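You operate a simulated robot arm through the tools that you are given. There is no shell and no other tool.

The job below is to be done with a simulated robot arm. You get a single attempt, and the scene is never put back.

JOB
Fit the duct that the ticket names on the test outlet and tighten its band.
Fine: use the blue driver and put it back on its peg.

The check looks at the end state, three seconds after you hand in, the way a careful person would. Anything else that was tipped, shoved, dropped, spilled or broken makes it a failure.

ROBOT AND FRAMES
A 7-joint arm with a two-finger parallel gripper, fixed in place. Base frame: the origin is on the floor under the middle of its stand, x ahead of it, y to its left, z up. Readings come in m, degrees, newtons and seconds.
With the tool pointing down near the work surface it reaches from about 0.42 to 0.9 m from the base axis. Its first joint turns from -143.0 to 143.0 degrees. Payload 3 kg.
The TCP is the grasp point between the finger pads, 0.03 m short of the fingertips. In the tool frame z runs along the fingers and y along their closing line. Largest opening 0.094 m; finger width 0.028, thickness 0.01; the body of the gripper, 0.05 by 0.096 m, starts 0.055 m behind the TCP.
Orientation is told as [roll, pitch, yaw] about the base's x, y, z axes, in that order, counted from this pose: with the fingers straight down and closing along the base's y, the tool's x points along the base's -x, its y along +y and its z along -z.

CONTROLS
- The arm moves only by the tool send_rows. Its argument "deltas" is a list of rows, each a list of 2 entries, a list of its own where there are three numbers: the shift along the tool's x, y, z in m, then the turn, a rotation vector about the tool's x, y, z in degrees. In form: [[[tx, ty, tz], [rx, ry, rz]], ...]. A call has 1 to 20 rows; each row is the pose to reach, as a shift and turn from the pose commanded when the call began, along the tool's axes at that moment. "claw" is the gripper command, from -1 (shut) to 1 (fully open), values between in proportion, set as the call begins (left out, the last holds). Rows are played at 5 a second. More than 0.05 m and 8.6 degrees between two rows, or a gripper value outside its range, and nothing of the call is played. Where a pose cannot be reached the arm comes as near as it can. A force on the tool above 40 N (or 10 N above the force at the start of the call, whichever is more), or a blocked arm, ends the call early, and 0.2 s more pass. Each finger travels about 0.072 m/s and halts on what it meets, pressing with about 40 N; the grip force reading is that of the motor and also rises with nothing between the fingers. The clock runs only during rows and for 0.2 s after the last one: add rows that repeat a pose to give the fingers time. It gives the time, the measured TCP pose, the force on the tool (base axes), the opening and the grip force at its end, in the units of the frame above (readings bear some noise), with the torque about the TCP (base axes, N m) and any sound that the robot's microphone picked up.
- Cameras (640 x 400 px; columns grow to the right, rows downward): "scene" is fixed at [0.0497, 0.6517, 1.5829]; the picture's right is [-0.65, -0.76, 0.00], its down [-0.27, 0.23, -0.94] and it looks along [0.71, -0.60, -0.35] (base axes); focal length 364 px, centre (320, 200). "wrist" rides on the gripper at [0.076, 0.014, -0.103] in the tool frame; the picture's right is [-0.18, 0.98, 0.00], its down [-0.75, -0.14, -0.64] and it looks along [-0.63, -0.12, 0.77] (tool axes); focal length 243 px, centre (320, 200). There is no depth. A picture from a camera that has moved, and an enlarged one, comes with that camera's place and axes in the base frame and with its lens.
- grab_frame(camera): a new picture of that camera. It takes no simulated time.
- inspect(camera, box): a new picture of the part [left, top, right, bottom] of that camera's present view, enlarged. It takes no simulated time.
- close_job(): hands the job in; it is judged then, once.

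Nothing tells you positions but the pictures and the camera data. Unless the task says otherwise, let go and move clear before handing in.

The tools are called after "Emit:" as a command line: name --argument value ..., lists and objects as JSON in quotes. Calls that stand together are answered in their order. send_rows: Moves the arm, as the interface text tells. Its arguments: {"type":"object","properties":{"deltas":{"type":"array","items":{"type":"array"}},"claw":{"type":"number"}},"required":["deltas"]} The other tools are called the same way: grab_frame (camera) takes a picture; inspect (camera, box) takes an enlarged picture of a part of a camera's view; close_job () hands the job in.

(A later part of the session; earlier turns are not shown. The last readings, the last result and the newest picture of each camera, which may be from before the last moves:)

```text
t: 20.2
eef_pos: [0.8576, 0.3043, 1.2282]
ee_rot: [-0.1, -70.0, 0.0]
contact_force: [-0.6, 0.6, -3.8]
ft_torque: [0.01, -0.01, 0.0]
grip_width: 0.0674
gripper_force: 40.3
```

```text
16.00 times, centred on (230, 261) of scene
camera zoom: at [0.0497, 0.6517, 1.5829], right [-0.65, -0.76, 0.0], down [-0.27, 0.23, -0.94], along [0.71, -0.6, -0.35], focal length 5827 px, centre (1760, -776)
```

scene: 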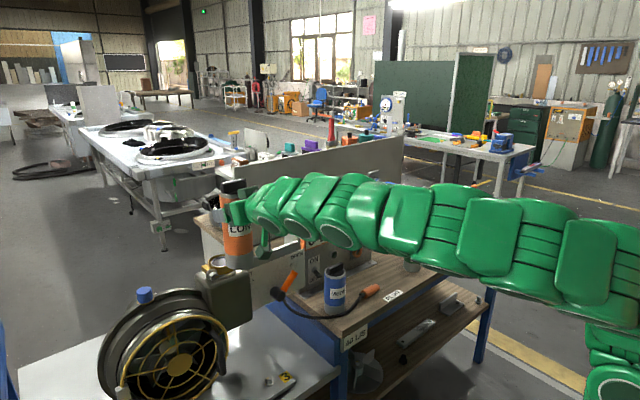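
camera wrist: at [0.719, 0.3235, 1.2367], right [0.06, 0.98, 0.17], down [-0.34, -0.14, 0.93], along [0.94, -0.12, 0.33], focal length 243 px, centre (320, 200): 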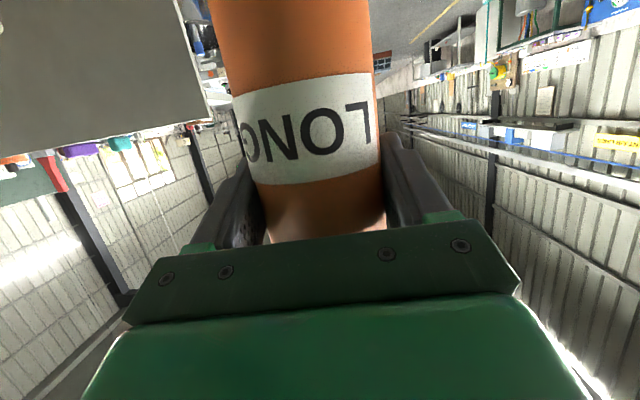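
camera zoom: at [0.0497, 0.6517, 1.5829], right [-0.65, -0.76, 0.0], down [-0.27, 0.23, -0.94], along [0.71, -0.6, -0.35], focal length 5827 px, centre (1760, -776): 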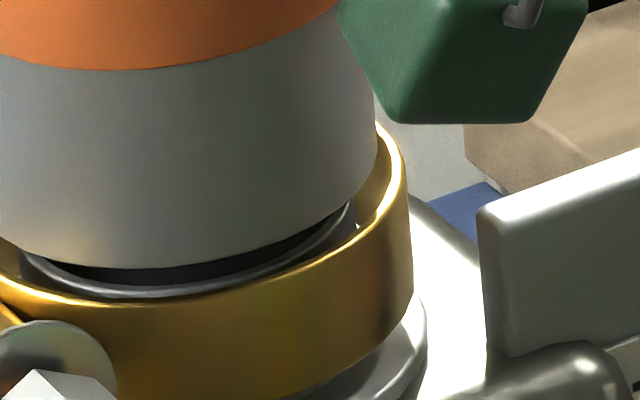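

The duct bottom is now within a few millimetres of the band lip and almost concentric. I'll lower another 4 mm, watching the force.

Emit:
send_rows --deltas '[[[0.0019, -0.0003, 0.0007], [0, 0, 0]], [[0.0038, -0.0005, 0.0014], [0, 0, 0]], [[0.0038, -0.0005, 0.0014], [0, 0, 0]]]'

Emit:
inspect --camera "scene" --box '[205, 240, 255, 280]'

Emit:
inspect --camera "scene" --box '[210, 250, 240, 272]'

```text
t: 21.0
eef_pos: [0.857, 0.3035, 1.2261]
ee_rot: [0.0, -70.0, -0.1]
contact_force: [-0.7, 0.2, -3.0]
ft_torque: [0.01, 0.04, 0.05]
grip_width: 0.0674
gripper_force: 39.6
```

```text
10.00 times, centred on (230, 260) of scene
camera zoom: at [0.0497, 0.6517, 1.5829], right [-0.65, -0.76, 0.0], down [-0.27, 0.23, -0.94], along [0.71, -0.6, -0.35], focal length 3642 px, centre (1220, -400)
```

zoom: 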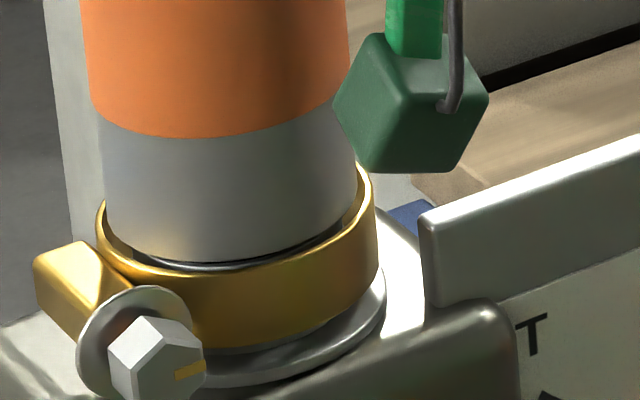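

```text
16.00 times, centred on (225, 261) of scene
camera zoom: at [0.0497, 0.6517, 1.5829], right [-0.65, -0.76, 0.0], down [-0.27, 0.23, -0.94], along [0.71, -0.6, -0.35], focal length 5827 px, centre (1840, -776)
```

zoom: 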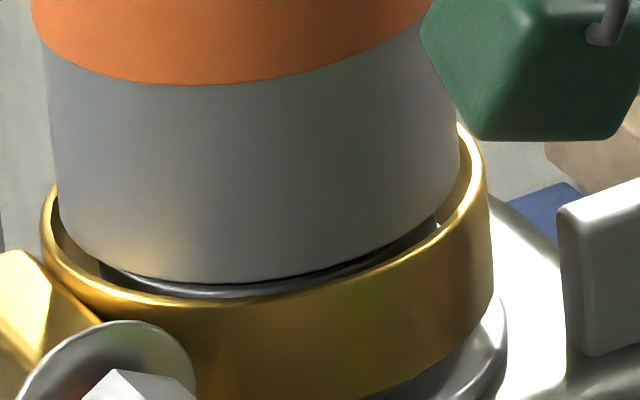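

The gaps look even left and right, with a small gap at the front still closing as it lowers. I'll go down another 4 mm.

Emit:
send_rows --deltas '[[[0.0019, 0, 0.0007], [0, 0, 0]], [[0.0038, 0, 0.0014], [0, 0, 0]], [[0.0038, 0, 0.0014], [0, 0, 0]]]'

Emit:
inspect --camera "scene" --box '[210, 250, 240, 272]'

```text
t: 21.8
eef_pos: [0.8581, 0.3031, 1.2205]
ee_rot: [0.0, -70.0, 0.0]
contact_force: [0.4, -0.9, -3.2]
ft_torque: [-0.05, 0.01, 0.0]
grip_width: 0.0673
gripper_force: 40.1
```

```text
16.00 times, centred on (225, 261) of scene
camera zoom: at [0.0497, 0.6517, 1.5829], right [-0.65, -0.76, 0.0], down [-0.27, 0.23, -0.94], along [0.71, -0.6, -0.35], focal length 5827 px, centre (1840, -776)
```

zoom: 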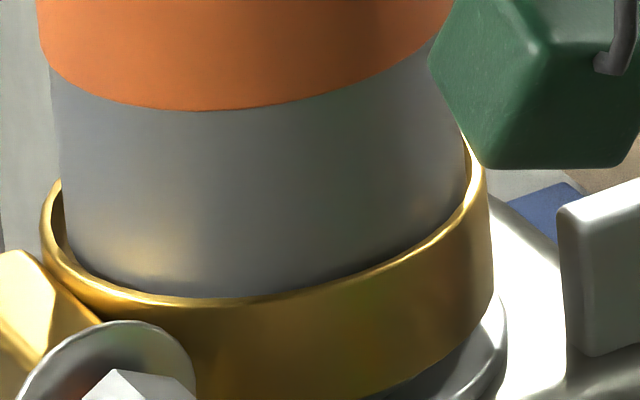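

No contact force yet and the duct's lower edge is now slipping behind the front lip of the band. I'll keep lowering in small steps.

Emit:
send_rows --deltas '[[[0.0023, 0, 0.0009], [0, 0, 0]], [[0.0047, 0, 0.0017], [0, 0, 0]], [[0.0047, 0, 0.0017], [0, 0, 0]]]'

Emit:
inspect --camera "scene" --box '[205, 240, 255, 280]'

```text
t: 22.6
eef_pos: [0.8582, 0.3029, 1.2164]
ee_rot: [-0.2, -70.0, 0.0]
contact_force: [0.5, -0.6, -3.3]
ft_torque: [-0.12, 0.02, -0.02]
grip_width: 0.0672
gripper_force: 39.8
```

```text
10.00 times, centred on (230, 260) of scene
camera zoom: at [0.0497, 0.6517, 1.5829], right [-0.65, -0.76, 0.0], down [-0.27, 0.23, -0.94], along [0.71, -0.6, -0.35], focal length 3642 px, centre (1220, -400)
```

zoom: 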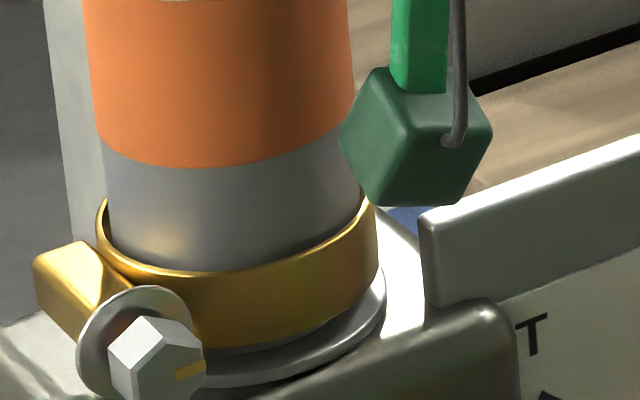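

The cuff is entering the band with negligible force. I'll continue down 8 mm.

Emit:
send_rows --deltas '[[[0.0019, 0, 0.0007], [0, 0, 0]], [[0.0038, 0, 0.0014], [0, 0, 0]], [[0.0056, 0, 0.0021], [0, 0, 0]], [[0.0075, 0, 0.0027], [0, 0, 0]], [[0.0075, 0, 0.0027], [0, 0, 0]]]'

Emit:
inspect --camera "scene" --box '[205, 240, 255, 280]'

```text
t: 23.8
eef_pos: [0.8574, 0.3031, 1.2101]
ee_rot: [0.0, -70.0, 0.1]
contact_force: [-0.3, 0.0, -3.2]
ft_torque: [-0.03, 0.05, 0.0]
grip_width: 0.067
gripper_force: 40.4
```

```text
10.00 times, centred on (230, 260) of scene
camera zoom: at [0.0497, 0.6517, 1.5829], right [-0.65, -0.76, 0.0], down [-0.27, 0.23, -0.94], along [0.71, -0.6, -0.35], focal length 3642 px, centre (1220, -400)
```

zoom: 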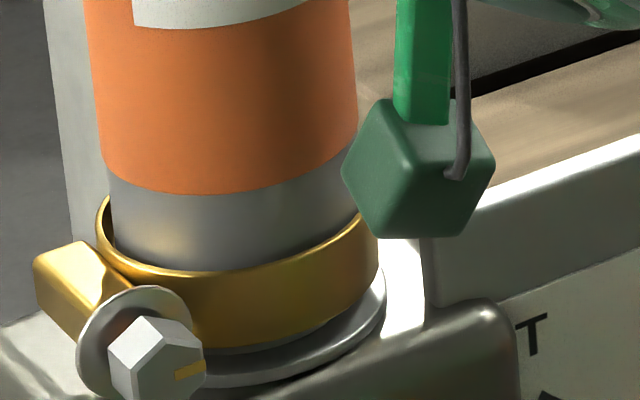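

The duct is sliding down inside the band without resistance. I'll continue until it seats, watching for the contact force.

Emit:
send_rows --deltas '[[[0.0019, 0, 0.0007], [0, 0, 0]], [[0.0038, 0, 0.0014], [0, 0, 0]], [[0.0056, 0, 0.0021], [0, 0, 0]], [[0.0075, 0, 0.0027], [0, 0, 0]], [[0.0075, 0, 0.0027], [0, 0, 0]]]'

Emit:
inspect --camera "scene" --box '[205, 240, 255, 280]'

```text
t: 25.0
eef_pos: [0.8577, 0.3039, 1.2015]
ee_rot: [0.0, -70.0, -0.2]
contact_force: [-0.2, -0.6, -3.5]
ft_torque: [-0.03, 0.04, 0.02]
grip_width: 0.0667
gripper_force: 40.2
```

```text
10.00 times, centred on (230, 260) of scene
camera zoom: at [0.0497, 0.6517, 1.5829], right [-0.65, -0.76, 0.0], down [-0.27, 0.23, -0.94], along [0.71, -0.6, -0.35], focal length 3642 px, centre (1220, -400)
```

zoom: 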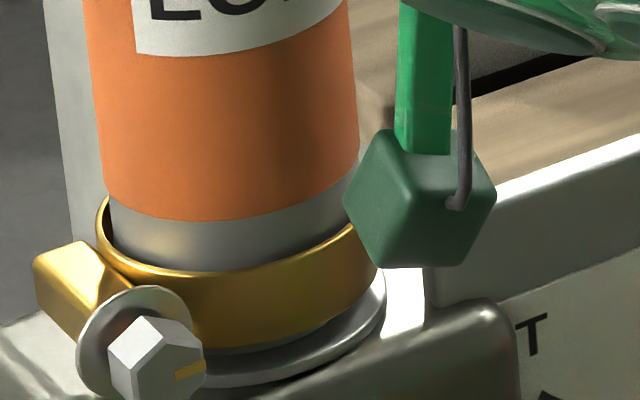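

Still moving freely with the weight unchanged. I'll lower another 8 mm.

Emit:
send_rows --deltas '[[[0.0019, 0, 0.0007], [0, 0, 0]], [[0.0038, 0, 0.0014], [0, 0, 0]], [[0.0056, 0, 0.0021], [0, 0, 0]], [[0.0075, 0, 0.0027], [0, 0, 0]], [[0.0075, 0, 0.0027], [0, 0, 0]]]'

Emit:
inspect --camera "scene" --box '[205, 240, 255, 280]'

Emit:
inspect --camera "scene" --box '[180, 160, 320, 290]'

```text
t: 26.2
eef_pos: [0.8567, 0.3042, 1.1961]
ee_rot: [0.2, -70.2, -0.1]
contact_force: [1.4, 4.7, 26.1]
ft_torque: [0.03, 0.18, -0.17]
grip_width: 0.0669
gripper_force: 39.7
```

```text
10.00 times, centred on (230, 260) of scene
camera zoom: at [0.0497, 0.6517, 1.5829], right [-0.65, -0.76, 0.0], down [-0.27, 0.23, -0.94], along [0.71, -0.6, -0.35], focal length 3642 px, centre (1220, -400)
```

zoom: 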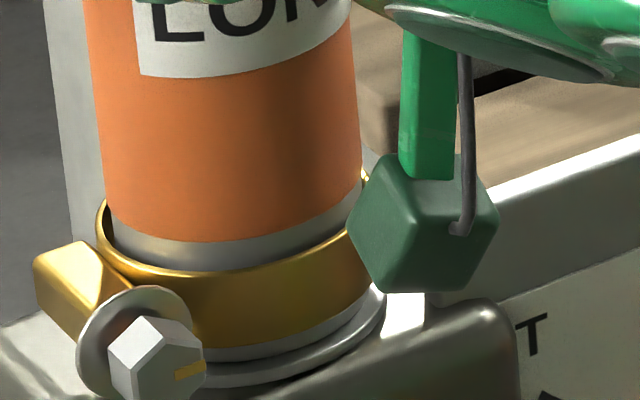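

```text
3.08 times, centred on (250, 225) of scene
camera zoom: at [0.0497, 0.6517, 1.5829], right [-0.65, -0.76, 0.0], down [-0.27, 0.23, -0.94], along [0.71, -0.6, -0.35], focal length 1121 px, centre (535, 123)
```

zoom: 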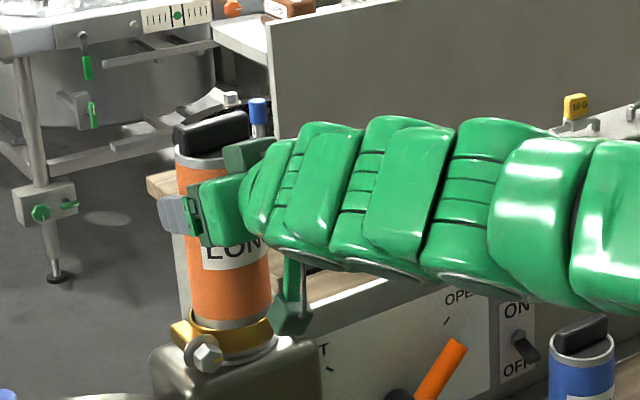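

The force jumped to +26 N at TCP z≈1.196 and the cuff's bottom is visible just below the band, so the duct is seated on its flange. I'll ease off 2 mm and open the gripper.

Emit:
send_rows --deltas '[[[-0.0019, 0, -0.0007], [0, 0, 0]], [[-0.0024, 0, -0.0009], [0, 0, 0]], [[-0.0024, 0, -0.0009], [0, 0, 0]]]'

```text
t: 27.0
eef_pos: [0.8562, 0.3051, 1.1959]
ee_rot: [-0.1, -70.0, 0.1]
contact_force: [1.7, 16.6, 15.7]
ft_torque: [0.07, -0.05, -0.23]
grip_width: 0.0664
gripper_force: 40.0
```

There is some sideways preload (Fy≈17 N), which suggests the duct centred itself toward +y. I'll relieve that with 2 mm in +y and 1 mm up, then open.

Emit:
send_rows --deltas '[[[-0.0005, 0.001, 0], [0, 0, 0]], [[-0.001, 0.002, 0], [0, 0, 0]], [[-0.001, 0.002, 0], [0, 0, 0]]]'

Emit:
inspect --camera "scene" --box '[205, 240, 255, 280]'

```text
t: 27.8
eef_pos: [0.8571, 0.305, 1.1969]
ee_rot: [-0.2, -69.9, 0.1]
contact_force: [-20.5, 0.8, 0.9]
ft_torque: [-0.48, -0.12, -0.45]
grip_width: 0.0667
gripper_force: 40.1
```

```text
10.00 times, centred on (230, 260) of scene
camera zoom: at [0.0497, 0.6517, 1.5829], right [-0.65, -0.76, 0.0], down [-0.27, 0.23, -0.94], along [0.71, -0.6, -0.35], focal length 3642 px, centre (1220, -400)
```

zoom: 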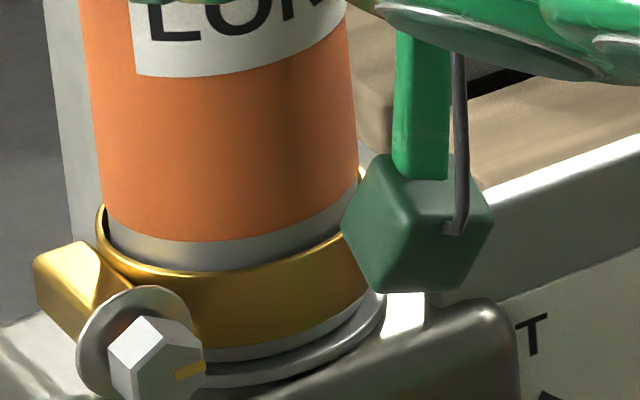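

Vertical and side loads are now small, and the duct is seated and upright. I'll open the gripper now.

Emit:
send_rows --deltas '[[[0, 0, 0], [0, 0, 0]], [[0, 0, 0], [0, 0, 0]], [[0, 0, 0], [0, 0, 0]], [[0, 0, 0], [0, 0, 0]]]' --claw 1

Emit:
inspect --camera "scene" --box '[180, 160, 320, 290]'

Emit:
grab_frame --camera "wrist"

```text
t: 28.8
eef_pos: [0.8565, 0.3052, 1.1963]
ee_rot: [0.0, -70.0, -0.1]
contact_force: [0.6, 0.0, -0.1]
ft_torque: [0.03, 0.03, -0.03]
grip_width: 0.0939
gripper_force: 0.1
```

```text
3.08 times, centred on (250, 225) of scene
camera zoom: at [0.0497, 0.6517, 1.5829], right [-0.65, -0.76, 0.0], down [-0.27, 0.23, -0.94], along [0.71, -0.6, -0.35], focal length 1121 px, centre (535, 123)
```

zoom: 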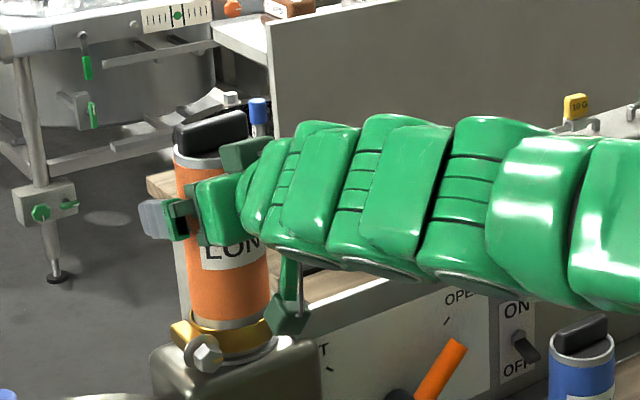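

```text
taken
camera wrist: at [0.735, 0.3211, 1.1609], right [0.06, 0.98, 0.17], down [-0.35, -0.14, 0.93], along [0.94, -0.12, 0.33], focal length 243 px, centre (320, 200)
```

wrist: 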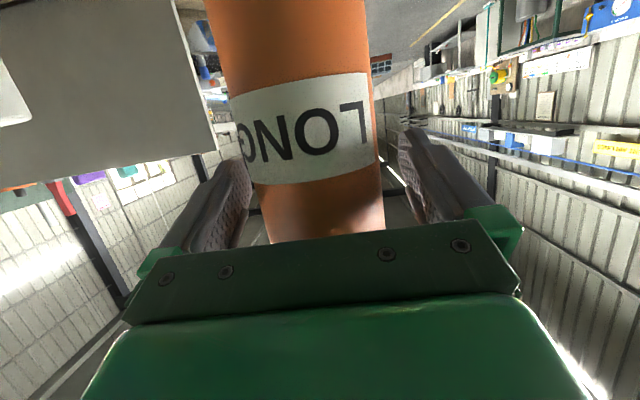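

The duct stands on its own with zero force on the tool. I'll back straight out along -x.

Emit:
send_rows --deltas '[[[0.0068, -0.001, -0.0188], [0, 0, 0]], [[0.0171, -0.002, -0.047], [0, 0, 0]], [[0.0308, -0.002, -0.0846], [0, 0, 0]], [[0.0445, -0.002, -0.1222], [0, 0, 0]], [[0.0616, -0.002, -0.1692], [0, 0, 0]], [[0.0616, -0.002, -0.1692], [0, 0, 0]]]'

Emit:
grab_frame --camera "scene"

Emit:
grab_frame --camera "wrist"

Emit:
inspect --camera "scene" --box '[180, 190, 280, 290]'

```text
t: 30.2
eef_pos: [0.6749, 0.3021, 1.2005]
ee_rot: [0.0, -70.1, -0.1]
contact_force: [0.3, 0.0, -0.9]
ft_torque: [0.02, -0.04, 0.01]
grip_width: 0.094
gripper_force: 0.1
```

```text
taken
```

scene: 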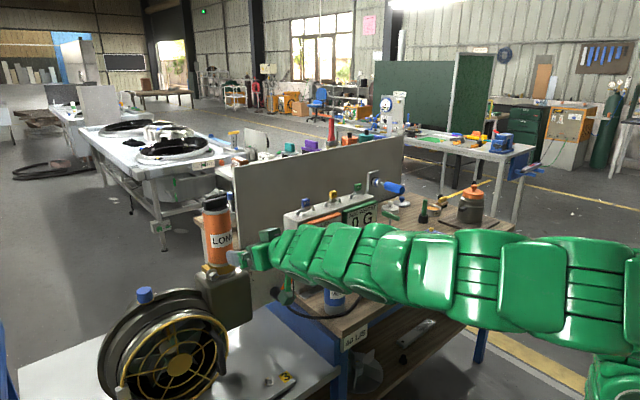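

```text
taken
camera wrist: at [0.5529, 0.3184, 1.1646], right [0.06, 0.98, 0.17], down [-0.35, -0.14, 0.93], along [0.94, -0.12, 0.33], focal length 243 px, centre (320, 200)
```

wrist: 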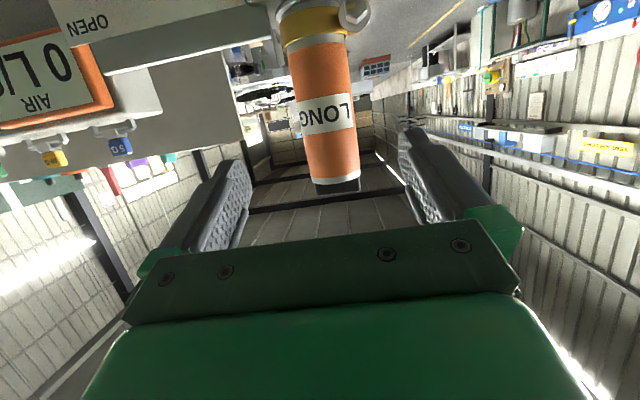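

```text
4.00 times, centred on (230, 240) of scene
camera zoom: at [0.0497, 0.6517, 1.5829], right [-0.65, -0.76, 0.0], down [-0.27, 0.23, -0.94], along [0.71, -0.6, -0.35], focal length 1457 px, centre (680, 40)
```

zoom: 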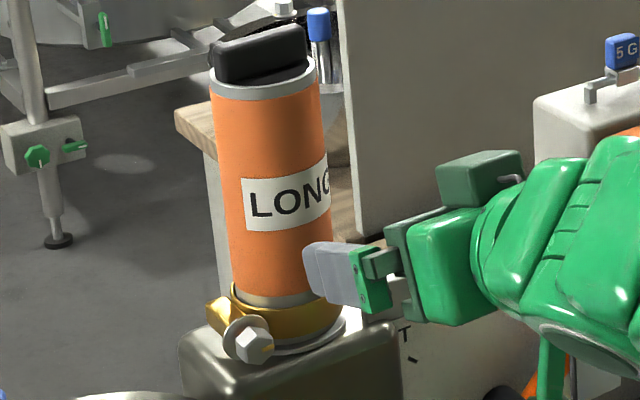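

The LONG duct stands fitted in the band. From here the wrist camera also sees the bolt head, so I'll enlarge that to refine its position.

Emit:
inspect --camera "wrist" --box '[270, 0, 390, 70]'

Emit:
inspect --camera "scene" --box '[200, 255, 240, 285]'

```text
5.33 times, centred on (330, 35) of wrist
camera zoom: at [0.5529, 0.3184, 1.1646], right [0.06, 0.98, 0.17], down [-0.35, -0.14, 0.93], along [0.94, -0.12, 0.33], focal length 1294 px, centre (267, 1080)
```

zoom: 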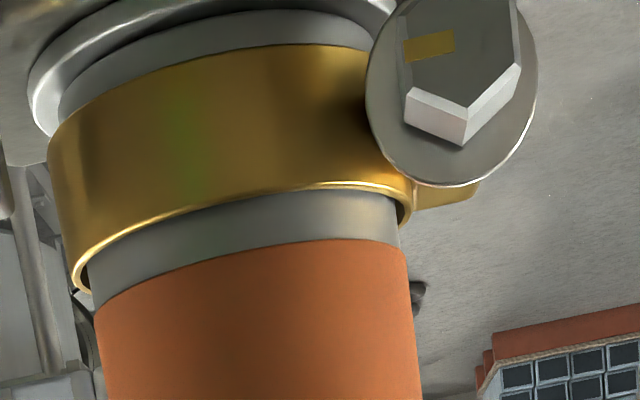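

```text
13.33 times, centred on (220, 270) of scene
camera zoom: at [0.0497, 0.6517, 1.5829], right [-0.65, -0.76, 0.0], down [-0.27, 0.23, -0.94], along [0.71, -0.6, -0.35], focal length 4856 px, centre (1653, -733)
```

zoom: 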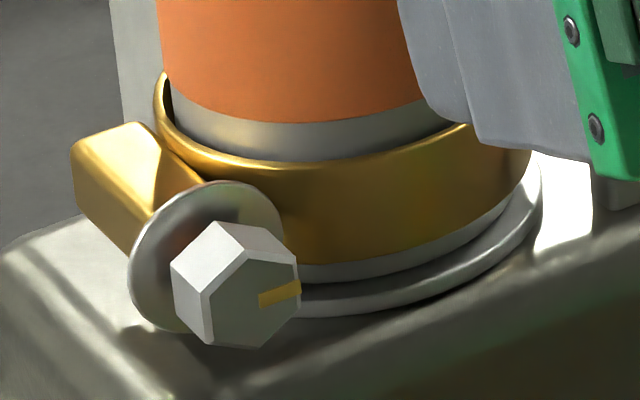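

The hex face centre is at about (0.8115, 0.348, 1.083), its axis along x, with vertices up and down and its mark pointing to -y. Next I'll move away, pitch the tool to fully horizontal, and head toward the blue driver.

Emit:
send_rows --deltas '[[[-0.0062, -0.04, 0.0007], [0, -2.2, 0]], [[-0.0123, -0.085, 0.0014], [0, -4.4, 0]], [[-0.0185, -0.13, 0.0021], [0, -6.6, 0]], [[-0.0247, -0.175, 0.0029], [0, -8.8, 0]], [[-0.0308, -0.22, 0.0036], [0, -11, 0]], [[-0.037, -0.265, 0.0043], [0, -13.2, 0]], [[-0.0432, -0.31, 0.005], [0, -15.4, 0]], [[-0.0493, -0.355, 0.0058], [0, -17.6, 0]], [[-0.0555, -0.4, 0.0065], [0, -19.9, 0]], [[-0.0555, -0.4, 0.0065], [0, -19.9, 0]]]'

Emit:
grab_frame --camera "scene"

```text
t: 32.4
eef_pos: [0.703, -0.0966, 1.2433]
ee_rot: [-4.7, -89.9, 4.7]
contact_force: [1.1, 0.0, 0.4]
ft_torque: [-0.02, -0.02, 0.0]
grip_width: 0.0941
gripper_force: 0.2
```

```text
taken
```

scene: 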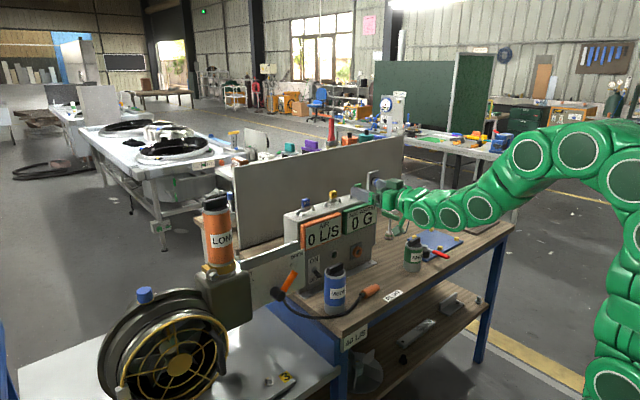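

The tool is now horizontal and clear of everything. I'll test how far the wrist can roll by turning about the tool axis by -85° here in free space.

Emit:
send_rows --deltas '[[[0, 0, 0], [0, 0, -8.5]], [[0, 0, 0], [0, 0, -17]], [[0, 0, 0], [0, 0, -25.5]], [[0, 0, 0], [0, 0, -34]], [[0, 0, 0], [0, 0, -42.5]], [[0, 0, 0], [0, 0, -51]], [[0, 0, 0], [0, 0, -59.5]], [[0, 0, 0], [0, 0, -68]], [[0, 0, 0], [0, 0, -76.5]], [[0, 0, 0], [0, 0, -85]], [[0, 0, 0], [0, 0, -90]]]'

Emit:
grab_frame --camera "wrist"

```text
t: 34.8
eef_pos: [0.7017, -0.0962, 1.2465]
ee_rot: [-89.8, 0.1, 90.0]
contact_force: [0.3, 0.2, 0.5]
ft_torque: [0.01, 0.02, -0.01]
grip_width: 0.0938
gripper_force: 0.1
```

```text
taken
camera wrist: at [0.5998, -0.1712, 1.2336], right [0.0, 0.18, -0.98], down [-0.64, 0.75, 0.14], along [0.77, 0.63, 0.12], focal length 243 px, centre (320, 200)
```

wrist: 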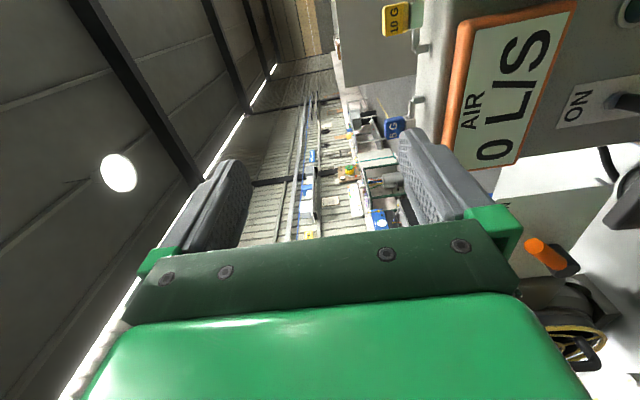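

The -90° roll works. I'll continue to -180° to see whether the camera can be placed on top.

Emit:
send_rows --deltas '[[[0, 0, 0], [0, 0, -8.5]], [[0, 0, 0], [0, 0, -17]], [[0, 0, 0], [0, 0, -25.5]], [[0, 0, 0], [0, 0, -34]], [[0, 0, 0], [0, 0, -42.5]], [[0, 0, 0], [0, 0, -51]], [[0, 0, 0], [0, 0, -59.5]], [[0, 0, 0], [0, 0, -68]], [[0, 0, 0], [0, 0, -76.5]], [[0, 0, 0], [0, 0, -85]], [[0, 0, 0], [0, 0, -90]]]'

Emit:
grab_frame --camera "wrist"

Emit:
grab_frame --camera "scene"

```text
t: 37.2
eef_pos: [0.7005, -0.0963, 1.2463]
ee_rot: [47.8, 89.7, -132.1]
contact_force: [-0.5, 0.1, -0.6]
ft_torque: [-0.03, 0.0, -0.02]
grip_width: 0.0939
gripper_force: 0.1
```

```text
taken
camera wrist: at [0.5993, -0.1089, 1.3241], right [0.0, -0.98, -0.18], down [-0.64, 0.14, -0.75], along [0.77, 0.12, -0.63], focal length 243 px, centre (320, 200)
```

wrist: 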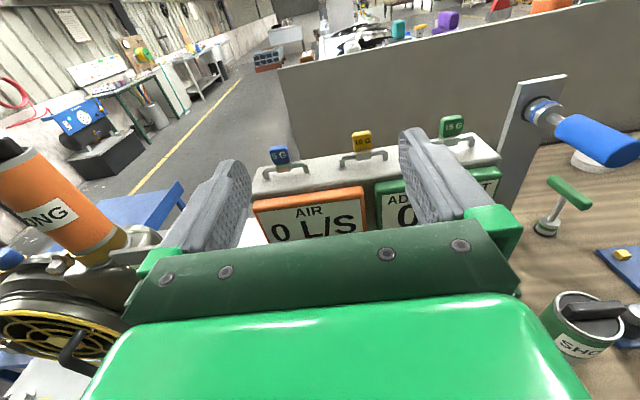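

```text
taken
```

scene: 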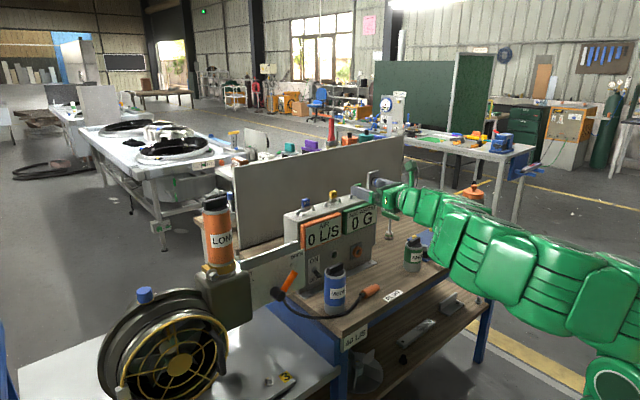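

Roll -180° is reachable, putting the camera on top with a clear upright view and leaving a large positive rolling range for tightening. I'll enlarge the driver in this view to locate it.

Emit:
inspect --camera "wrist" --box '[500, 60, 640, 180]'

Emit:
inspect --camera "scene" --box '[350, 160, 430, 220]'

Emit:
inspect --camera "scene" --box '[380, 160, 640, 330]'

```text
3.33 times, centred on (570, 120) of wrist
camera zoom: at [0.5993, -0.1089, 1.3241], right [0.0, -0.98, -0.18], down [-0.64, 0.14, -0.75], along [0.77, 0.12, -0.63], focal length 809 px, centre (-513, 467)
```

zoom: 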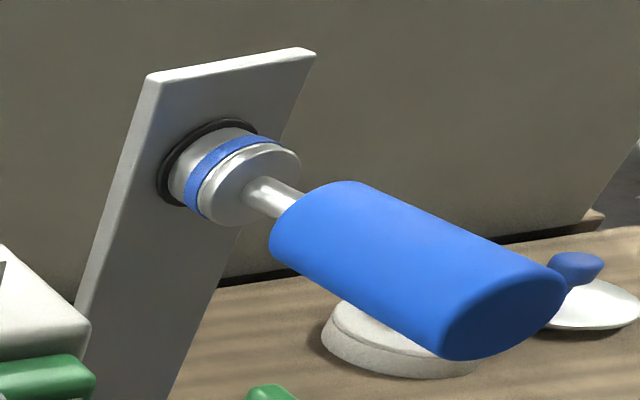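

```text
6.67 times, centred on (390, 190) of scene
camera zoom: at [0.0497, 0.6517, 1.5829], right [-0.65, -0.76, 0.0], down [-0.27, 0.23, -0.94], along [0.71, -0.6, -0.35], focal length 2428 px, centre (-147, 267)
```

zoom: 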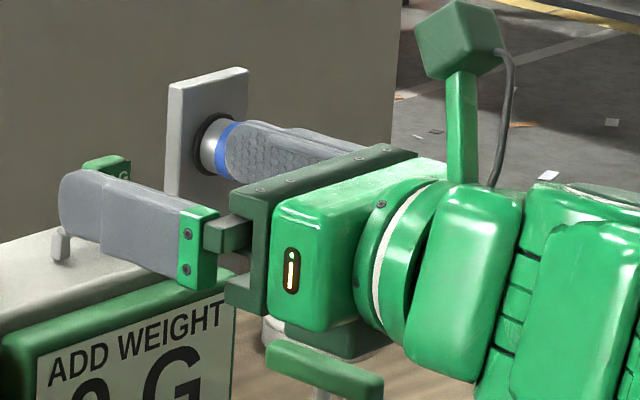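

```text
2.35 times, centred on (510, 245) of scene
camera zoom: at [0.0497, 0.6517, 1.5829], right [-0.65, -0.76, 0.0], down [-0.27, 0.23, -0.94], along [0.71, -0.6, -0.35], focal length 857 px, centre (-127, 94)
```

zoom: 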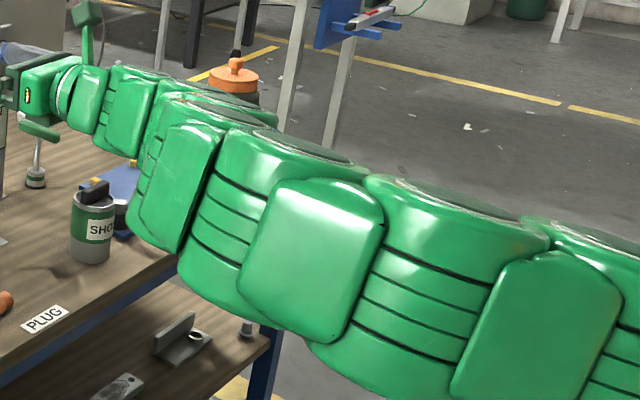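

The driver's axis is at y≈-0.398, z≈1.1425, with its handle from x≈0.822 to 0.897. I'll go to a pre-grasp pose in front of it and check alignment through the fingers.

Emit:
send_rows --deltas '[[[-0.0149, 0.0431, 0.0], [0, 0, 0]], [[-0.0297, 0.0862, 0.0], [0, 0, 0]], [[-0.0446, 0.1293, 0.0], [0, 0, 0]], [[-0.0594, 0.1724, 0.01], [0, 0, 0]], [[-0.0743, 0.2155, 0.025], [0, 0, 0]], [[-0.0891, 0.2586, 0.045], [0, 0, 0]], [[-0.104, 0.3017, 0.06], [0, 0, 0]], [[-0.104, 0.3017, 0.06], [0, 0, 0]]]'

Emit:
grab_frame --camera "wrist"

Emit:
grab_frame --camera "scene"

```text
t: 39.0
eef_pos: [0.7648, -0.398, 1.1443]
ee_rot: [8.4, 89.9, -171.7]
contact_force: [0.3, 0.1, -0.6]
ft_torque: [0.01, 0.0, 0.0]
grip_width: 0.094
gripper_force: 0.2
```

```text
taken
camera wrist: at [0.6632, -0.4102, 1.2209], right [0.0, -0.98, -0.18], down [-0.64, 0.14, -0.75], along [0.77, 0.12, -0.63], focal length 243 px, centre (320, 200)
```

wrist: 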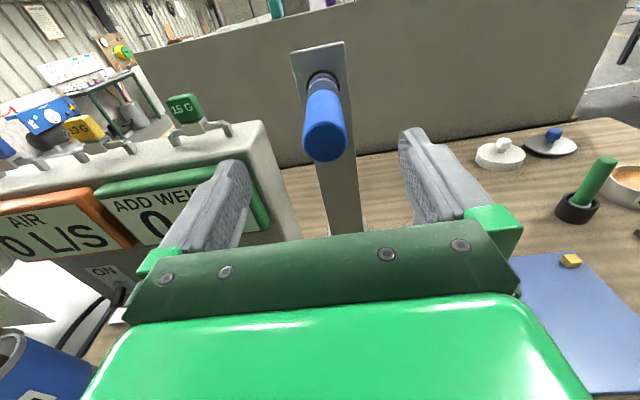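

```text
taken
```

scene: 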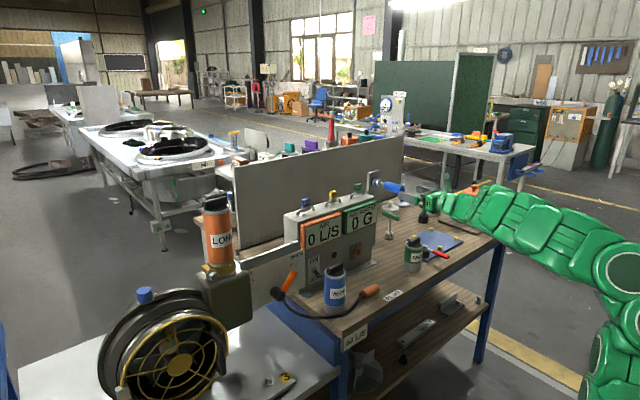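

The driver is centred between the fingers. I'll enlarge it for a fine alignment check before moving in.

Emit:
inspect --camera "wrist" --box '[270, 30, 390, 180]'

Emit:
inspect --camera "scene" --box '[360, 150, 500, 260]'

```text
2.67 times, centred on (330, 105) of wrist
camera zoom: at [0.6632, -0.4102, 1.2209], right [0.0, -0.98, -0.18], down [-0.64, 0.14, -0.75], along [0.77, 0.12, -0.63], focal length 647 px, centre (293, 453)
```

zoom: 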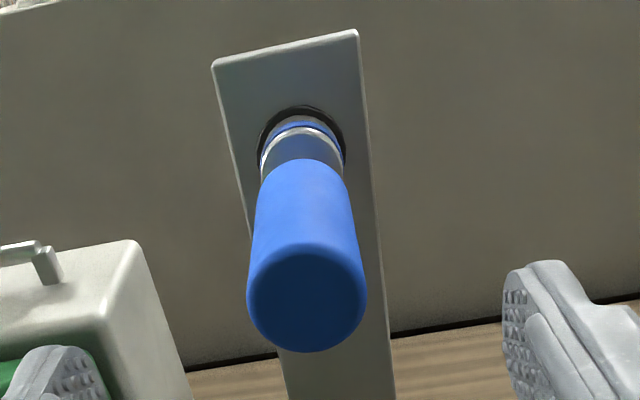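

```text
3.64 times, centred on (430, 205) of scene
camera zoom: at [0.0497, 0.6517, 1.5829], right [-0.65, -0.76, 0.0], down [-0.27, 0.23, -0.94], along [0.71, -0.6, -0.35], focal length 1324 px, centre (-80, 182)
```

zoom: 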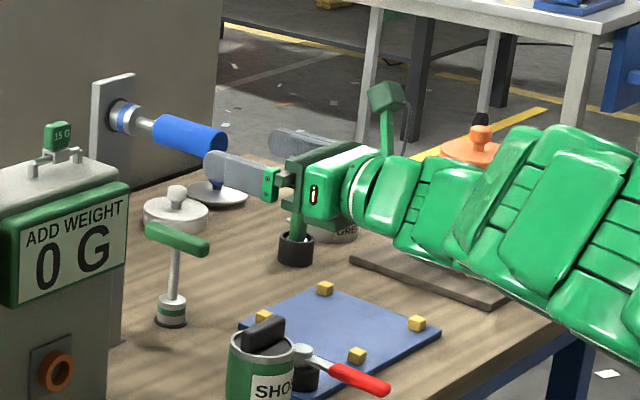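

Comparing with the projected tool axis, the gripper needs about 3.4 mm in -y and 2.8 mm down. I'll partly close the fingers for clearance from the box and advance over the handle.

Emit:
send_rows --deltas '[[[-0.0028, 0.0034, 0.0], [0, 0, 0]], [[-0.0028, 0.0034, 0.01], [0, 0, 0]], [[-0.0028, 0.0034, 0.03], [0, 0, 0]], [[-0.0028, 0.0034, 0.05], [0, 0, 0]], [[-0.0028, 0.0034, 0.05], [0, 0, 0]]]' --claw 0.4

Emit:
grab_frame --camera "wrist"

Emit:
inspect --camera "wrist" --box '[250, 60, 400, 230]'

```text
t: 40.2
eef_pos: [0.8111, -0.4016, 1.1385]
ee_rot: [-0.4, 89.8, 179.3]
contact_force: [-0.8, 0.3, 0.2]
ft_torque: [0.0, 0.01, 0.0]
grip_width: 0.066
gripper_force: 0.1
```

```text
taken
camera wrist: at [0.7099, -0.4146, 1.2161], right [0.0, -0.98, -0.18], down [-0.64, 0.14, -0.75], along [0.77, 0.12, -0.63], focal length 243 px, centre (320, 200)
```

wrist: 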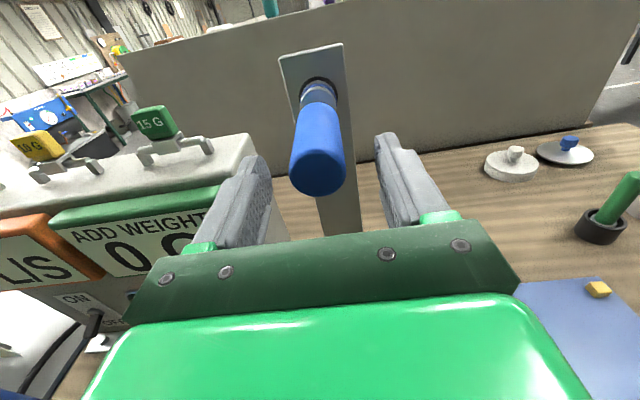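

```text
2.35 times, centred on (325, 145) of wrist
camera zoom: at [0.7099, -0.4146, 1.2161], right [0.0, -0.98, -0.18], down [-0.64, 0.14, -0.75], along [0.77, 0.12, -0.63], focal length 571 px, centre (308, 329)
```

zoom: 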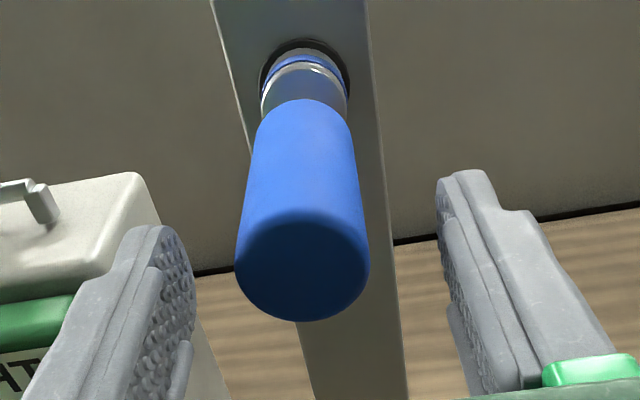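

A small correction back is needed (about 1.4 mm in +y and 2.4 mm up). I'll apply it and advance the last 48 mm over the handle.

Emit:
send_rows --deltas '[[[0.0024, -0.0014, 0.0], [0, 0, 0]], [[0.0024, -0.0014, 0.012], [0, 0, 0]], [[0.0024, -0.0014, 0.03], [0, 0, 0]], [[0.0024, -0.0014, 0.048], [0, 0, 0]], [[0.0024, -0.0014, 0.048], [0, 0, 0]]]'

Emit:
grab_frame --camera "wrist"

Emit:
inspect --camera "scene" --box '[350, 150, 450, 230]'

```text
t: 41.4
eef_pos: [0.8612, -0.4012, 1.14]
ee_rot: [9.9, 89.9, -170.3]
contact_force: [0.0, -0.2, -0.6]
ft_torque: [0.0, 0.0, 0.01]
grip_width: 0.0661
gripper_force: 0.0
```

```text
taken
camera wrist: at [0.7593, -0.4146, 1.2173], right [0.0, -0.98, -0.18], down [-0.64, 0.14, -0.75], along [0.77, 0.12, -0.63], focal length 243 px, centre (320, 200)
```

wrist: 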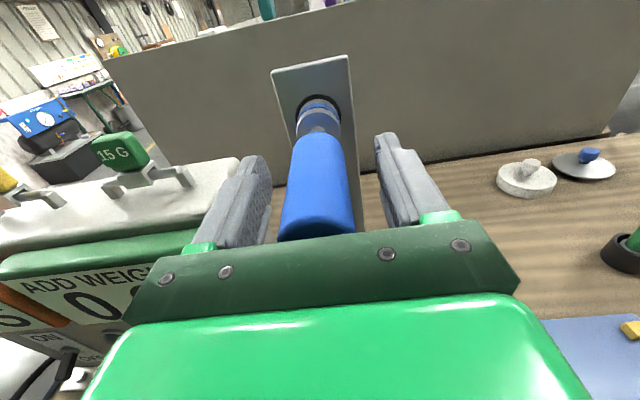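

```text
5.00 times, centred on (400, 190) of scene
camera zoom: at [0.0497, 0.6517, 1.5829], right [-0.65, -0.76, 0.0], down [-0.27, 0.23, -0.94], along [0.71, -0.6, -0.35], focal length 1821 px, centre (-80, 250)
```

zoom: 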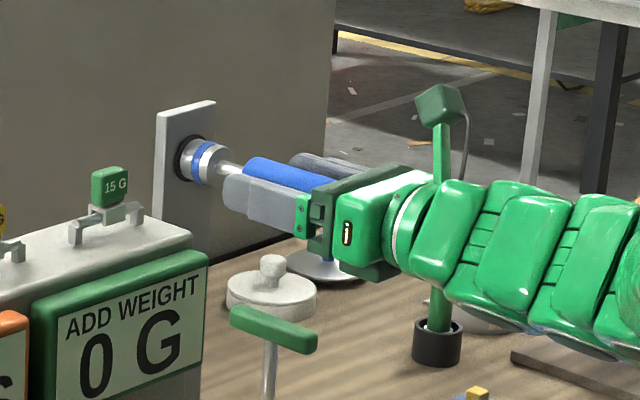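

The handle now lies between the fingers, off-centre by about 1 mm. I'll make that last correction and check once more before closing.

Emit:
send_rows --deltas '[[[0.0006, -0.001, 0.0], [0, 0, 0]], [[0.0012, -0.002, 0.0], [0, 0, 0]], [[0.0012, -0.002, 0.0], [0, 0, 0]]]'

Emit:
inspect --camera "wrist" --box '[250, 80, 400, 250]'

```text
t: 42.2
eef_pos: [0.861, -0.3989, 1.1417]
ee_rot: [3.7, 89.9, -176.4]
contact_force: [0.3, -0.2, 0.3]
ft_torque: [-0.02, -0.01, -0.05]
grip_width: 0.0659
gripper_force: 0.0
```

```text
2.35 times, centred on (325, 165) of wrist
camera zoom: at [0.758, -0.4119, 1.2195], right [0.0, -0.98, -0.18], down [-0.64, 0.14, -0.75], along [0.77, 0.12, -0.63], focal length 571 px, centre (308, 282)
```

zoom: 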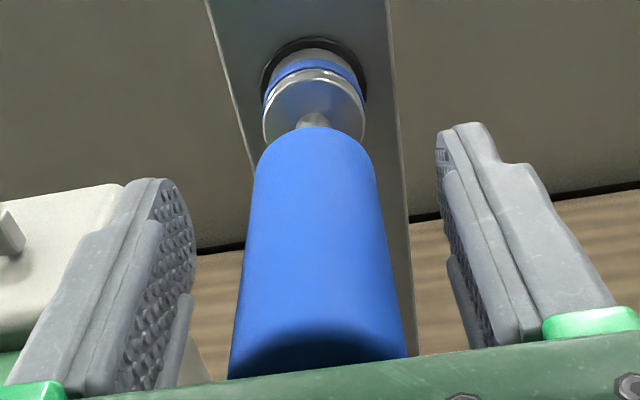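

Now about 1.5 mm the other way; I'll apply one tiny correction and then close the fingers on the handle.

Emit:
send_rows --deltas '[[[-0.0007, 0.0008, 0.0], [0, 0, 0]], [[-0.0007, 0.0008, 0.0], [0, 0, 0]]]'

Emit:
inspect --camera "wrist" --box '[250, 80, 400, 250]'

```text
t: 42.8
eef_pos: [0.8603, -0.3989, 1.1416]
ee_rot: [6.6, 89.9, -173.4]
contact_force: [0.0, -0.3, -0.1]
ft_torque: [0.01, 0.02, 0.0]
grip_width: 0.0655
gripper_force: 0.0
```

```text
2.35 times, centred on (325, 165) of wrist
camera zoom: at [0.758, -0.412, 1.2189], right [0.0, -0.98, -0.18], down [-0.64, 0.14, -0.75], along [0.77, 0.12, -0.63], focal length 571 px, centre (308, 282)
```

zoom: 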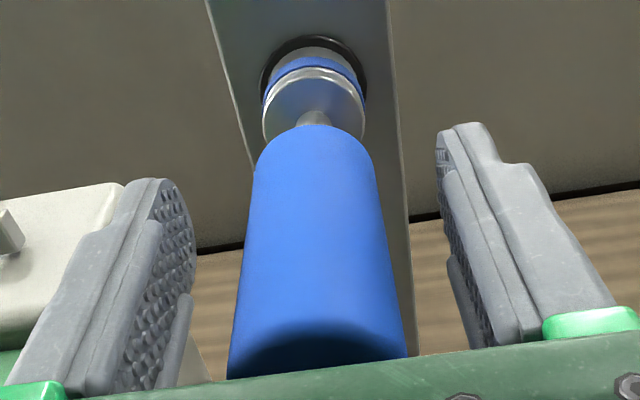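

Alignment is within about 1.5 mm, which is good enough. I'll close on the handle.

Emit:
send_rows --deltas '[[[0, 0, 0], [0, 0, 0]], [[0, 0, 0], [0, 0, 0]], [[0, 0, 0], [0, 0, 0]], [[0, 0, 0], [0, 0, 0]]]' --claw -1

Emit:
grab_frame --camera "wrist"

Emit:
inspect --camera "scene" --box '[350, 150, 450, 230]'

```text
t: 43.8
eef_pos: [0.8592, -0.3989, 1.1413]
ee_rot: [2.3, 89.9, -177.7]
contact_force: [0.2, -0.2, 0.4]
ft_torque: [0.01, 0.03, 0.01]
grip_width: 0.0309
gripper_force: 39.9
```

```text
taken
camera wrist: at [0.7579, -0.4121, 1.2188], right [0.0, -0.98, -0.18], down [-0.64, 0.14, -0.75], along [0.77, 0.12, -0.63], focal length 243 px, centre (320, 200)
```

wrist: 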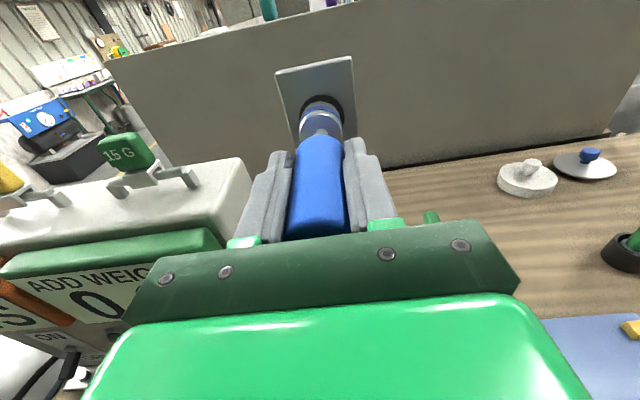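

```text
5.00 times, centred on (400, 190) of scene
camera zoom: at [0.0497, 0.6517, 1.5829], right [-0.65, -0.76, 0.0], down [-0.27, 0.23, -0.94], along [0.71, -0.6, -0.35], focal length 1821 px, centre (-80, 250)
```

zoom: 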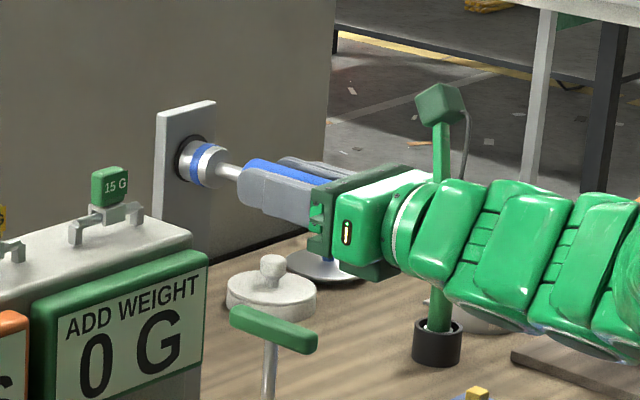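

The handle is gripped at 31 mm width with no side load; I note this pose for the return. Now I'll pull the driver straight off its peg along -x.

Emit:
send_rows --deltas '[[[0, 0, -0.005], [0, 0, 0]], [[0, 0, -0.012], [0, 0, 0]], [[0, 0, -0.02], [0, 0, 0]], [[0, 0, -0.03], [0, 0, 0]], [[0, 0, -0.03], [0, 0, 0]]]'

Emit:
grab_frame --camera "wrist"

Emit:
inspect --camera "scene" --box '[350, 150, 450, 230]'

```text
t: 45.0
eef_pos: [0.8293, -0.3999, 1.1429]
ee_rot: [4.5, 90.0, -175.5]
contact_force: [-0.3, 0.4, 0.3]
ft_torque: [-0.01, 0.04, 0.0]
grip_width: 0.031
gripper_force: 40.0
```

```text
taken
camera wrist: at [0.7282, -0.4126, 1.2192], right [0.0, -0.98, -0.18], down [-0.64, 0.14, -0.75], along [0.77, 0.12, -0.63], focal length 243 px, centre (320, 200)
```

wrist: 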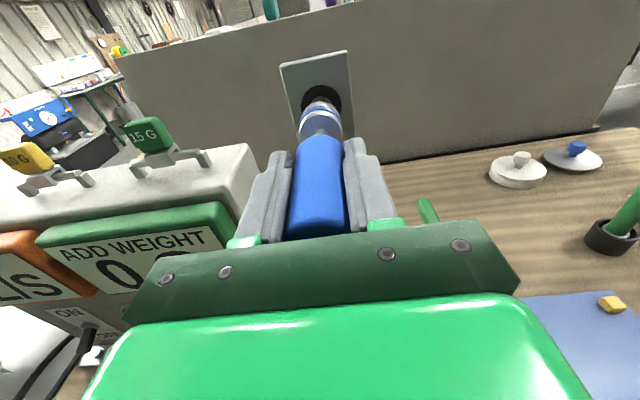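

```text
5.00 times, centred on (400, 190) of scene
camera zoom: at [0.0497, 0.6517, 1.5829], right [-0.65, -0.76, 0.0], down [-0.27, 0.23, -0.94], along [0.71, -0.6, -0.35], focal length 1821 px, centre (-80, 250)
```

zoom: 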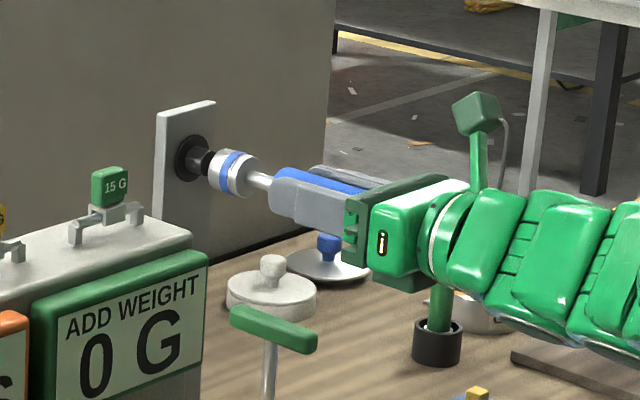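

The socket has come off the peg cleanly. I'll zoom in on the peg to see its shape and length.

Emit:
inspect --camera "scene" --box '[370, 170, 410, 200]'

Emit:
send_rows --deltas '[[[0, 0, -0.02], [0, 0, 0]], [[0, 0, -0.05], [0, 0, 0]], [[0, 0, -0.09], [0, 0, 0]], [[0, 0, -0.12], [0, 0, 0]], [[0, 0, -0.12], [0, 0, 0]]]'

Emit:
inspect --camera "scene" --box '[360, 165, 440, 225]'

Emit:
inspect --camera "wrist" --box '[230, 30, 410, 250]'

```text
13.33 times, centred on (390, 185) of scene
camera zoom: at [0.0497, 0.6517, 1.5829], right [-0.65, -0.76, 0.0], down [-0.27, 0.23, -0.94], along [0.71, -0.6, -0.35], focal length 4856 px, centre (-613, 400)
```

zoom: 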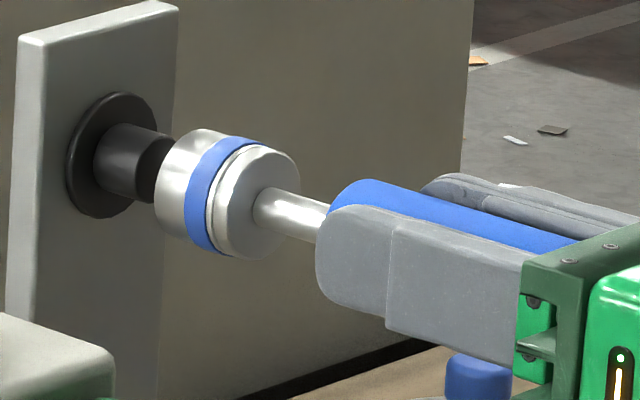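

```text
t: 46.2
eef_pos: [0.7083, -0.395, 1.1403]
ee_rot: [-7.3, 89.9, 172.7]
contact_force: [0.0, -1.0, 1.3]
ft_torque: [0.01, 0.01, -0.01]
grip_width: 0.031
gripper_force: 40.1
```

```text
6.67 times, centred on (400, 195) of scene
camera zoom: at [0.0497, 0.6517, 1.5829], right [-0.65, -0.76, 0.0], down [-0.27, 0.23, -0.94], along [0.71, -0.6, -0.35], focal length 2428 px, centre (-213, 233)
```

zoom: 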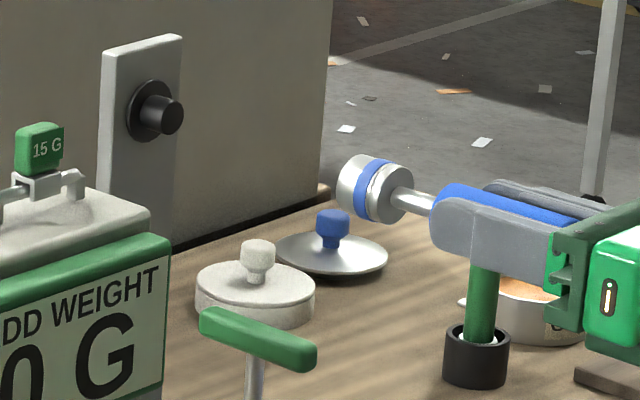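

```text
1.82 times, centred on (320, 140) of wrist
camera zoom: at [0.6063, -0.4093, 1.2173], right [0.0, -0.98, -0.18], down [-0.64, 0.14, -0.75], along [0.77, 0.12, -0.63], focal length 441 px, centre (320, 309)
```

zoom: 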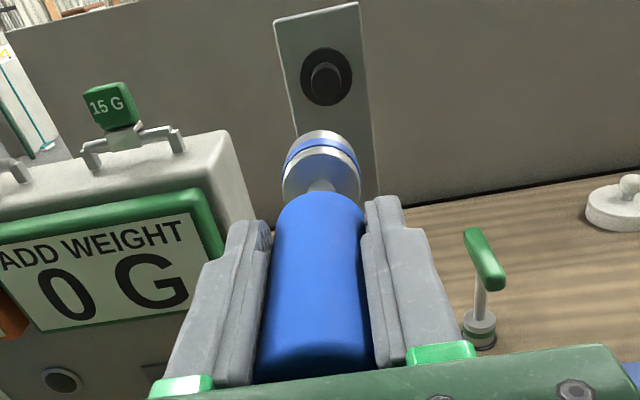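

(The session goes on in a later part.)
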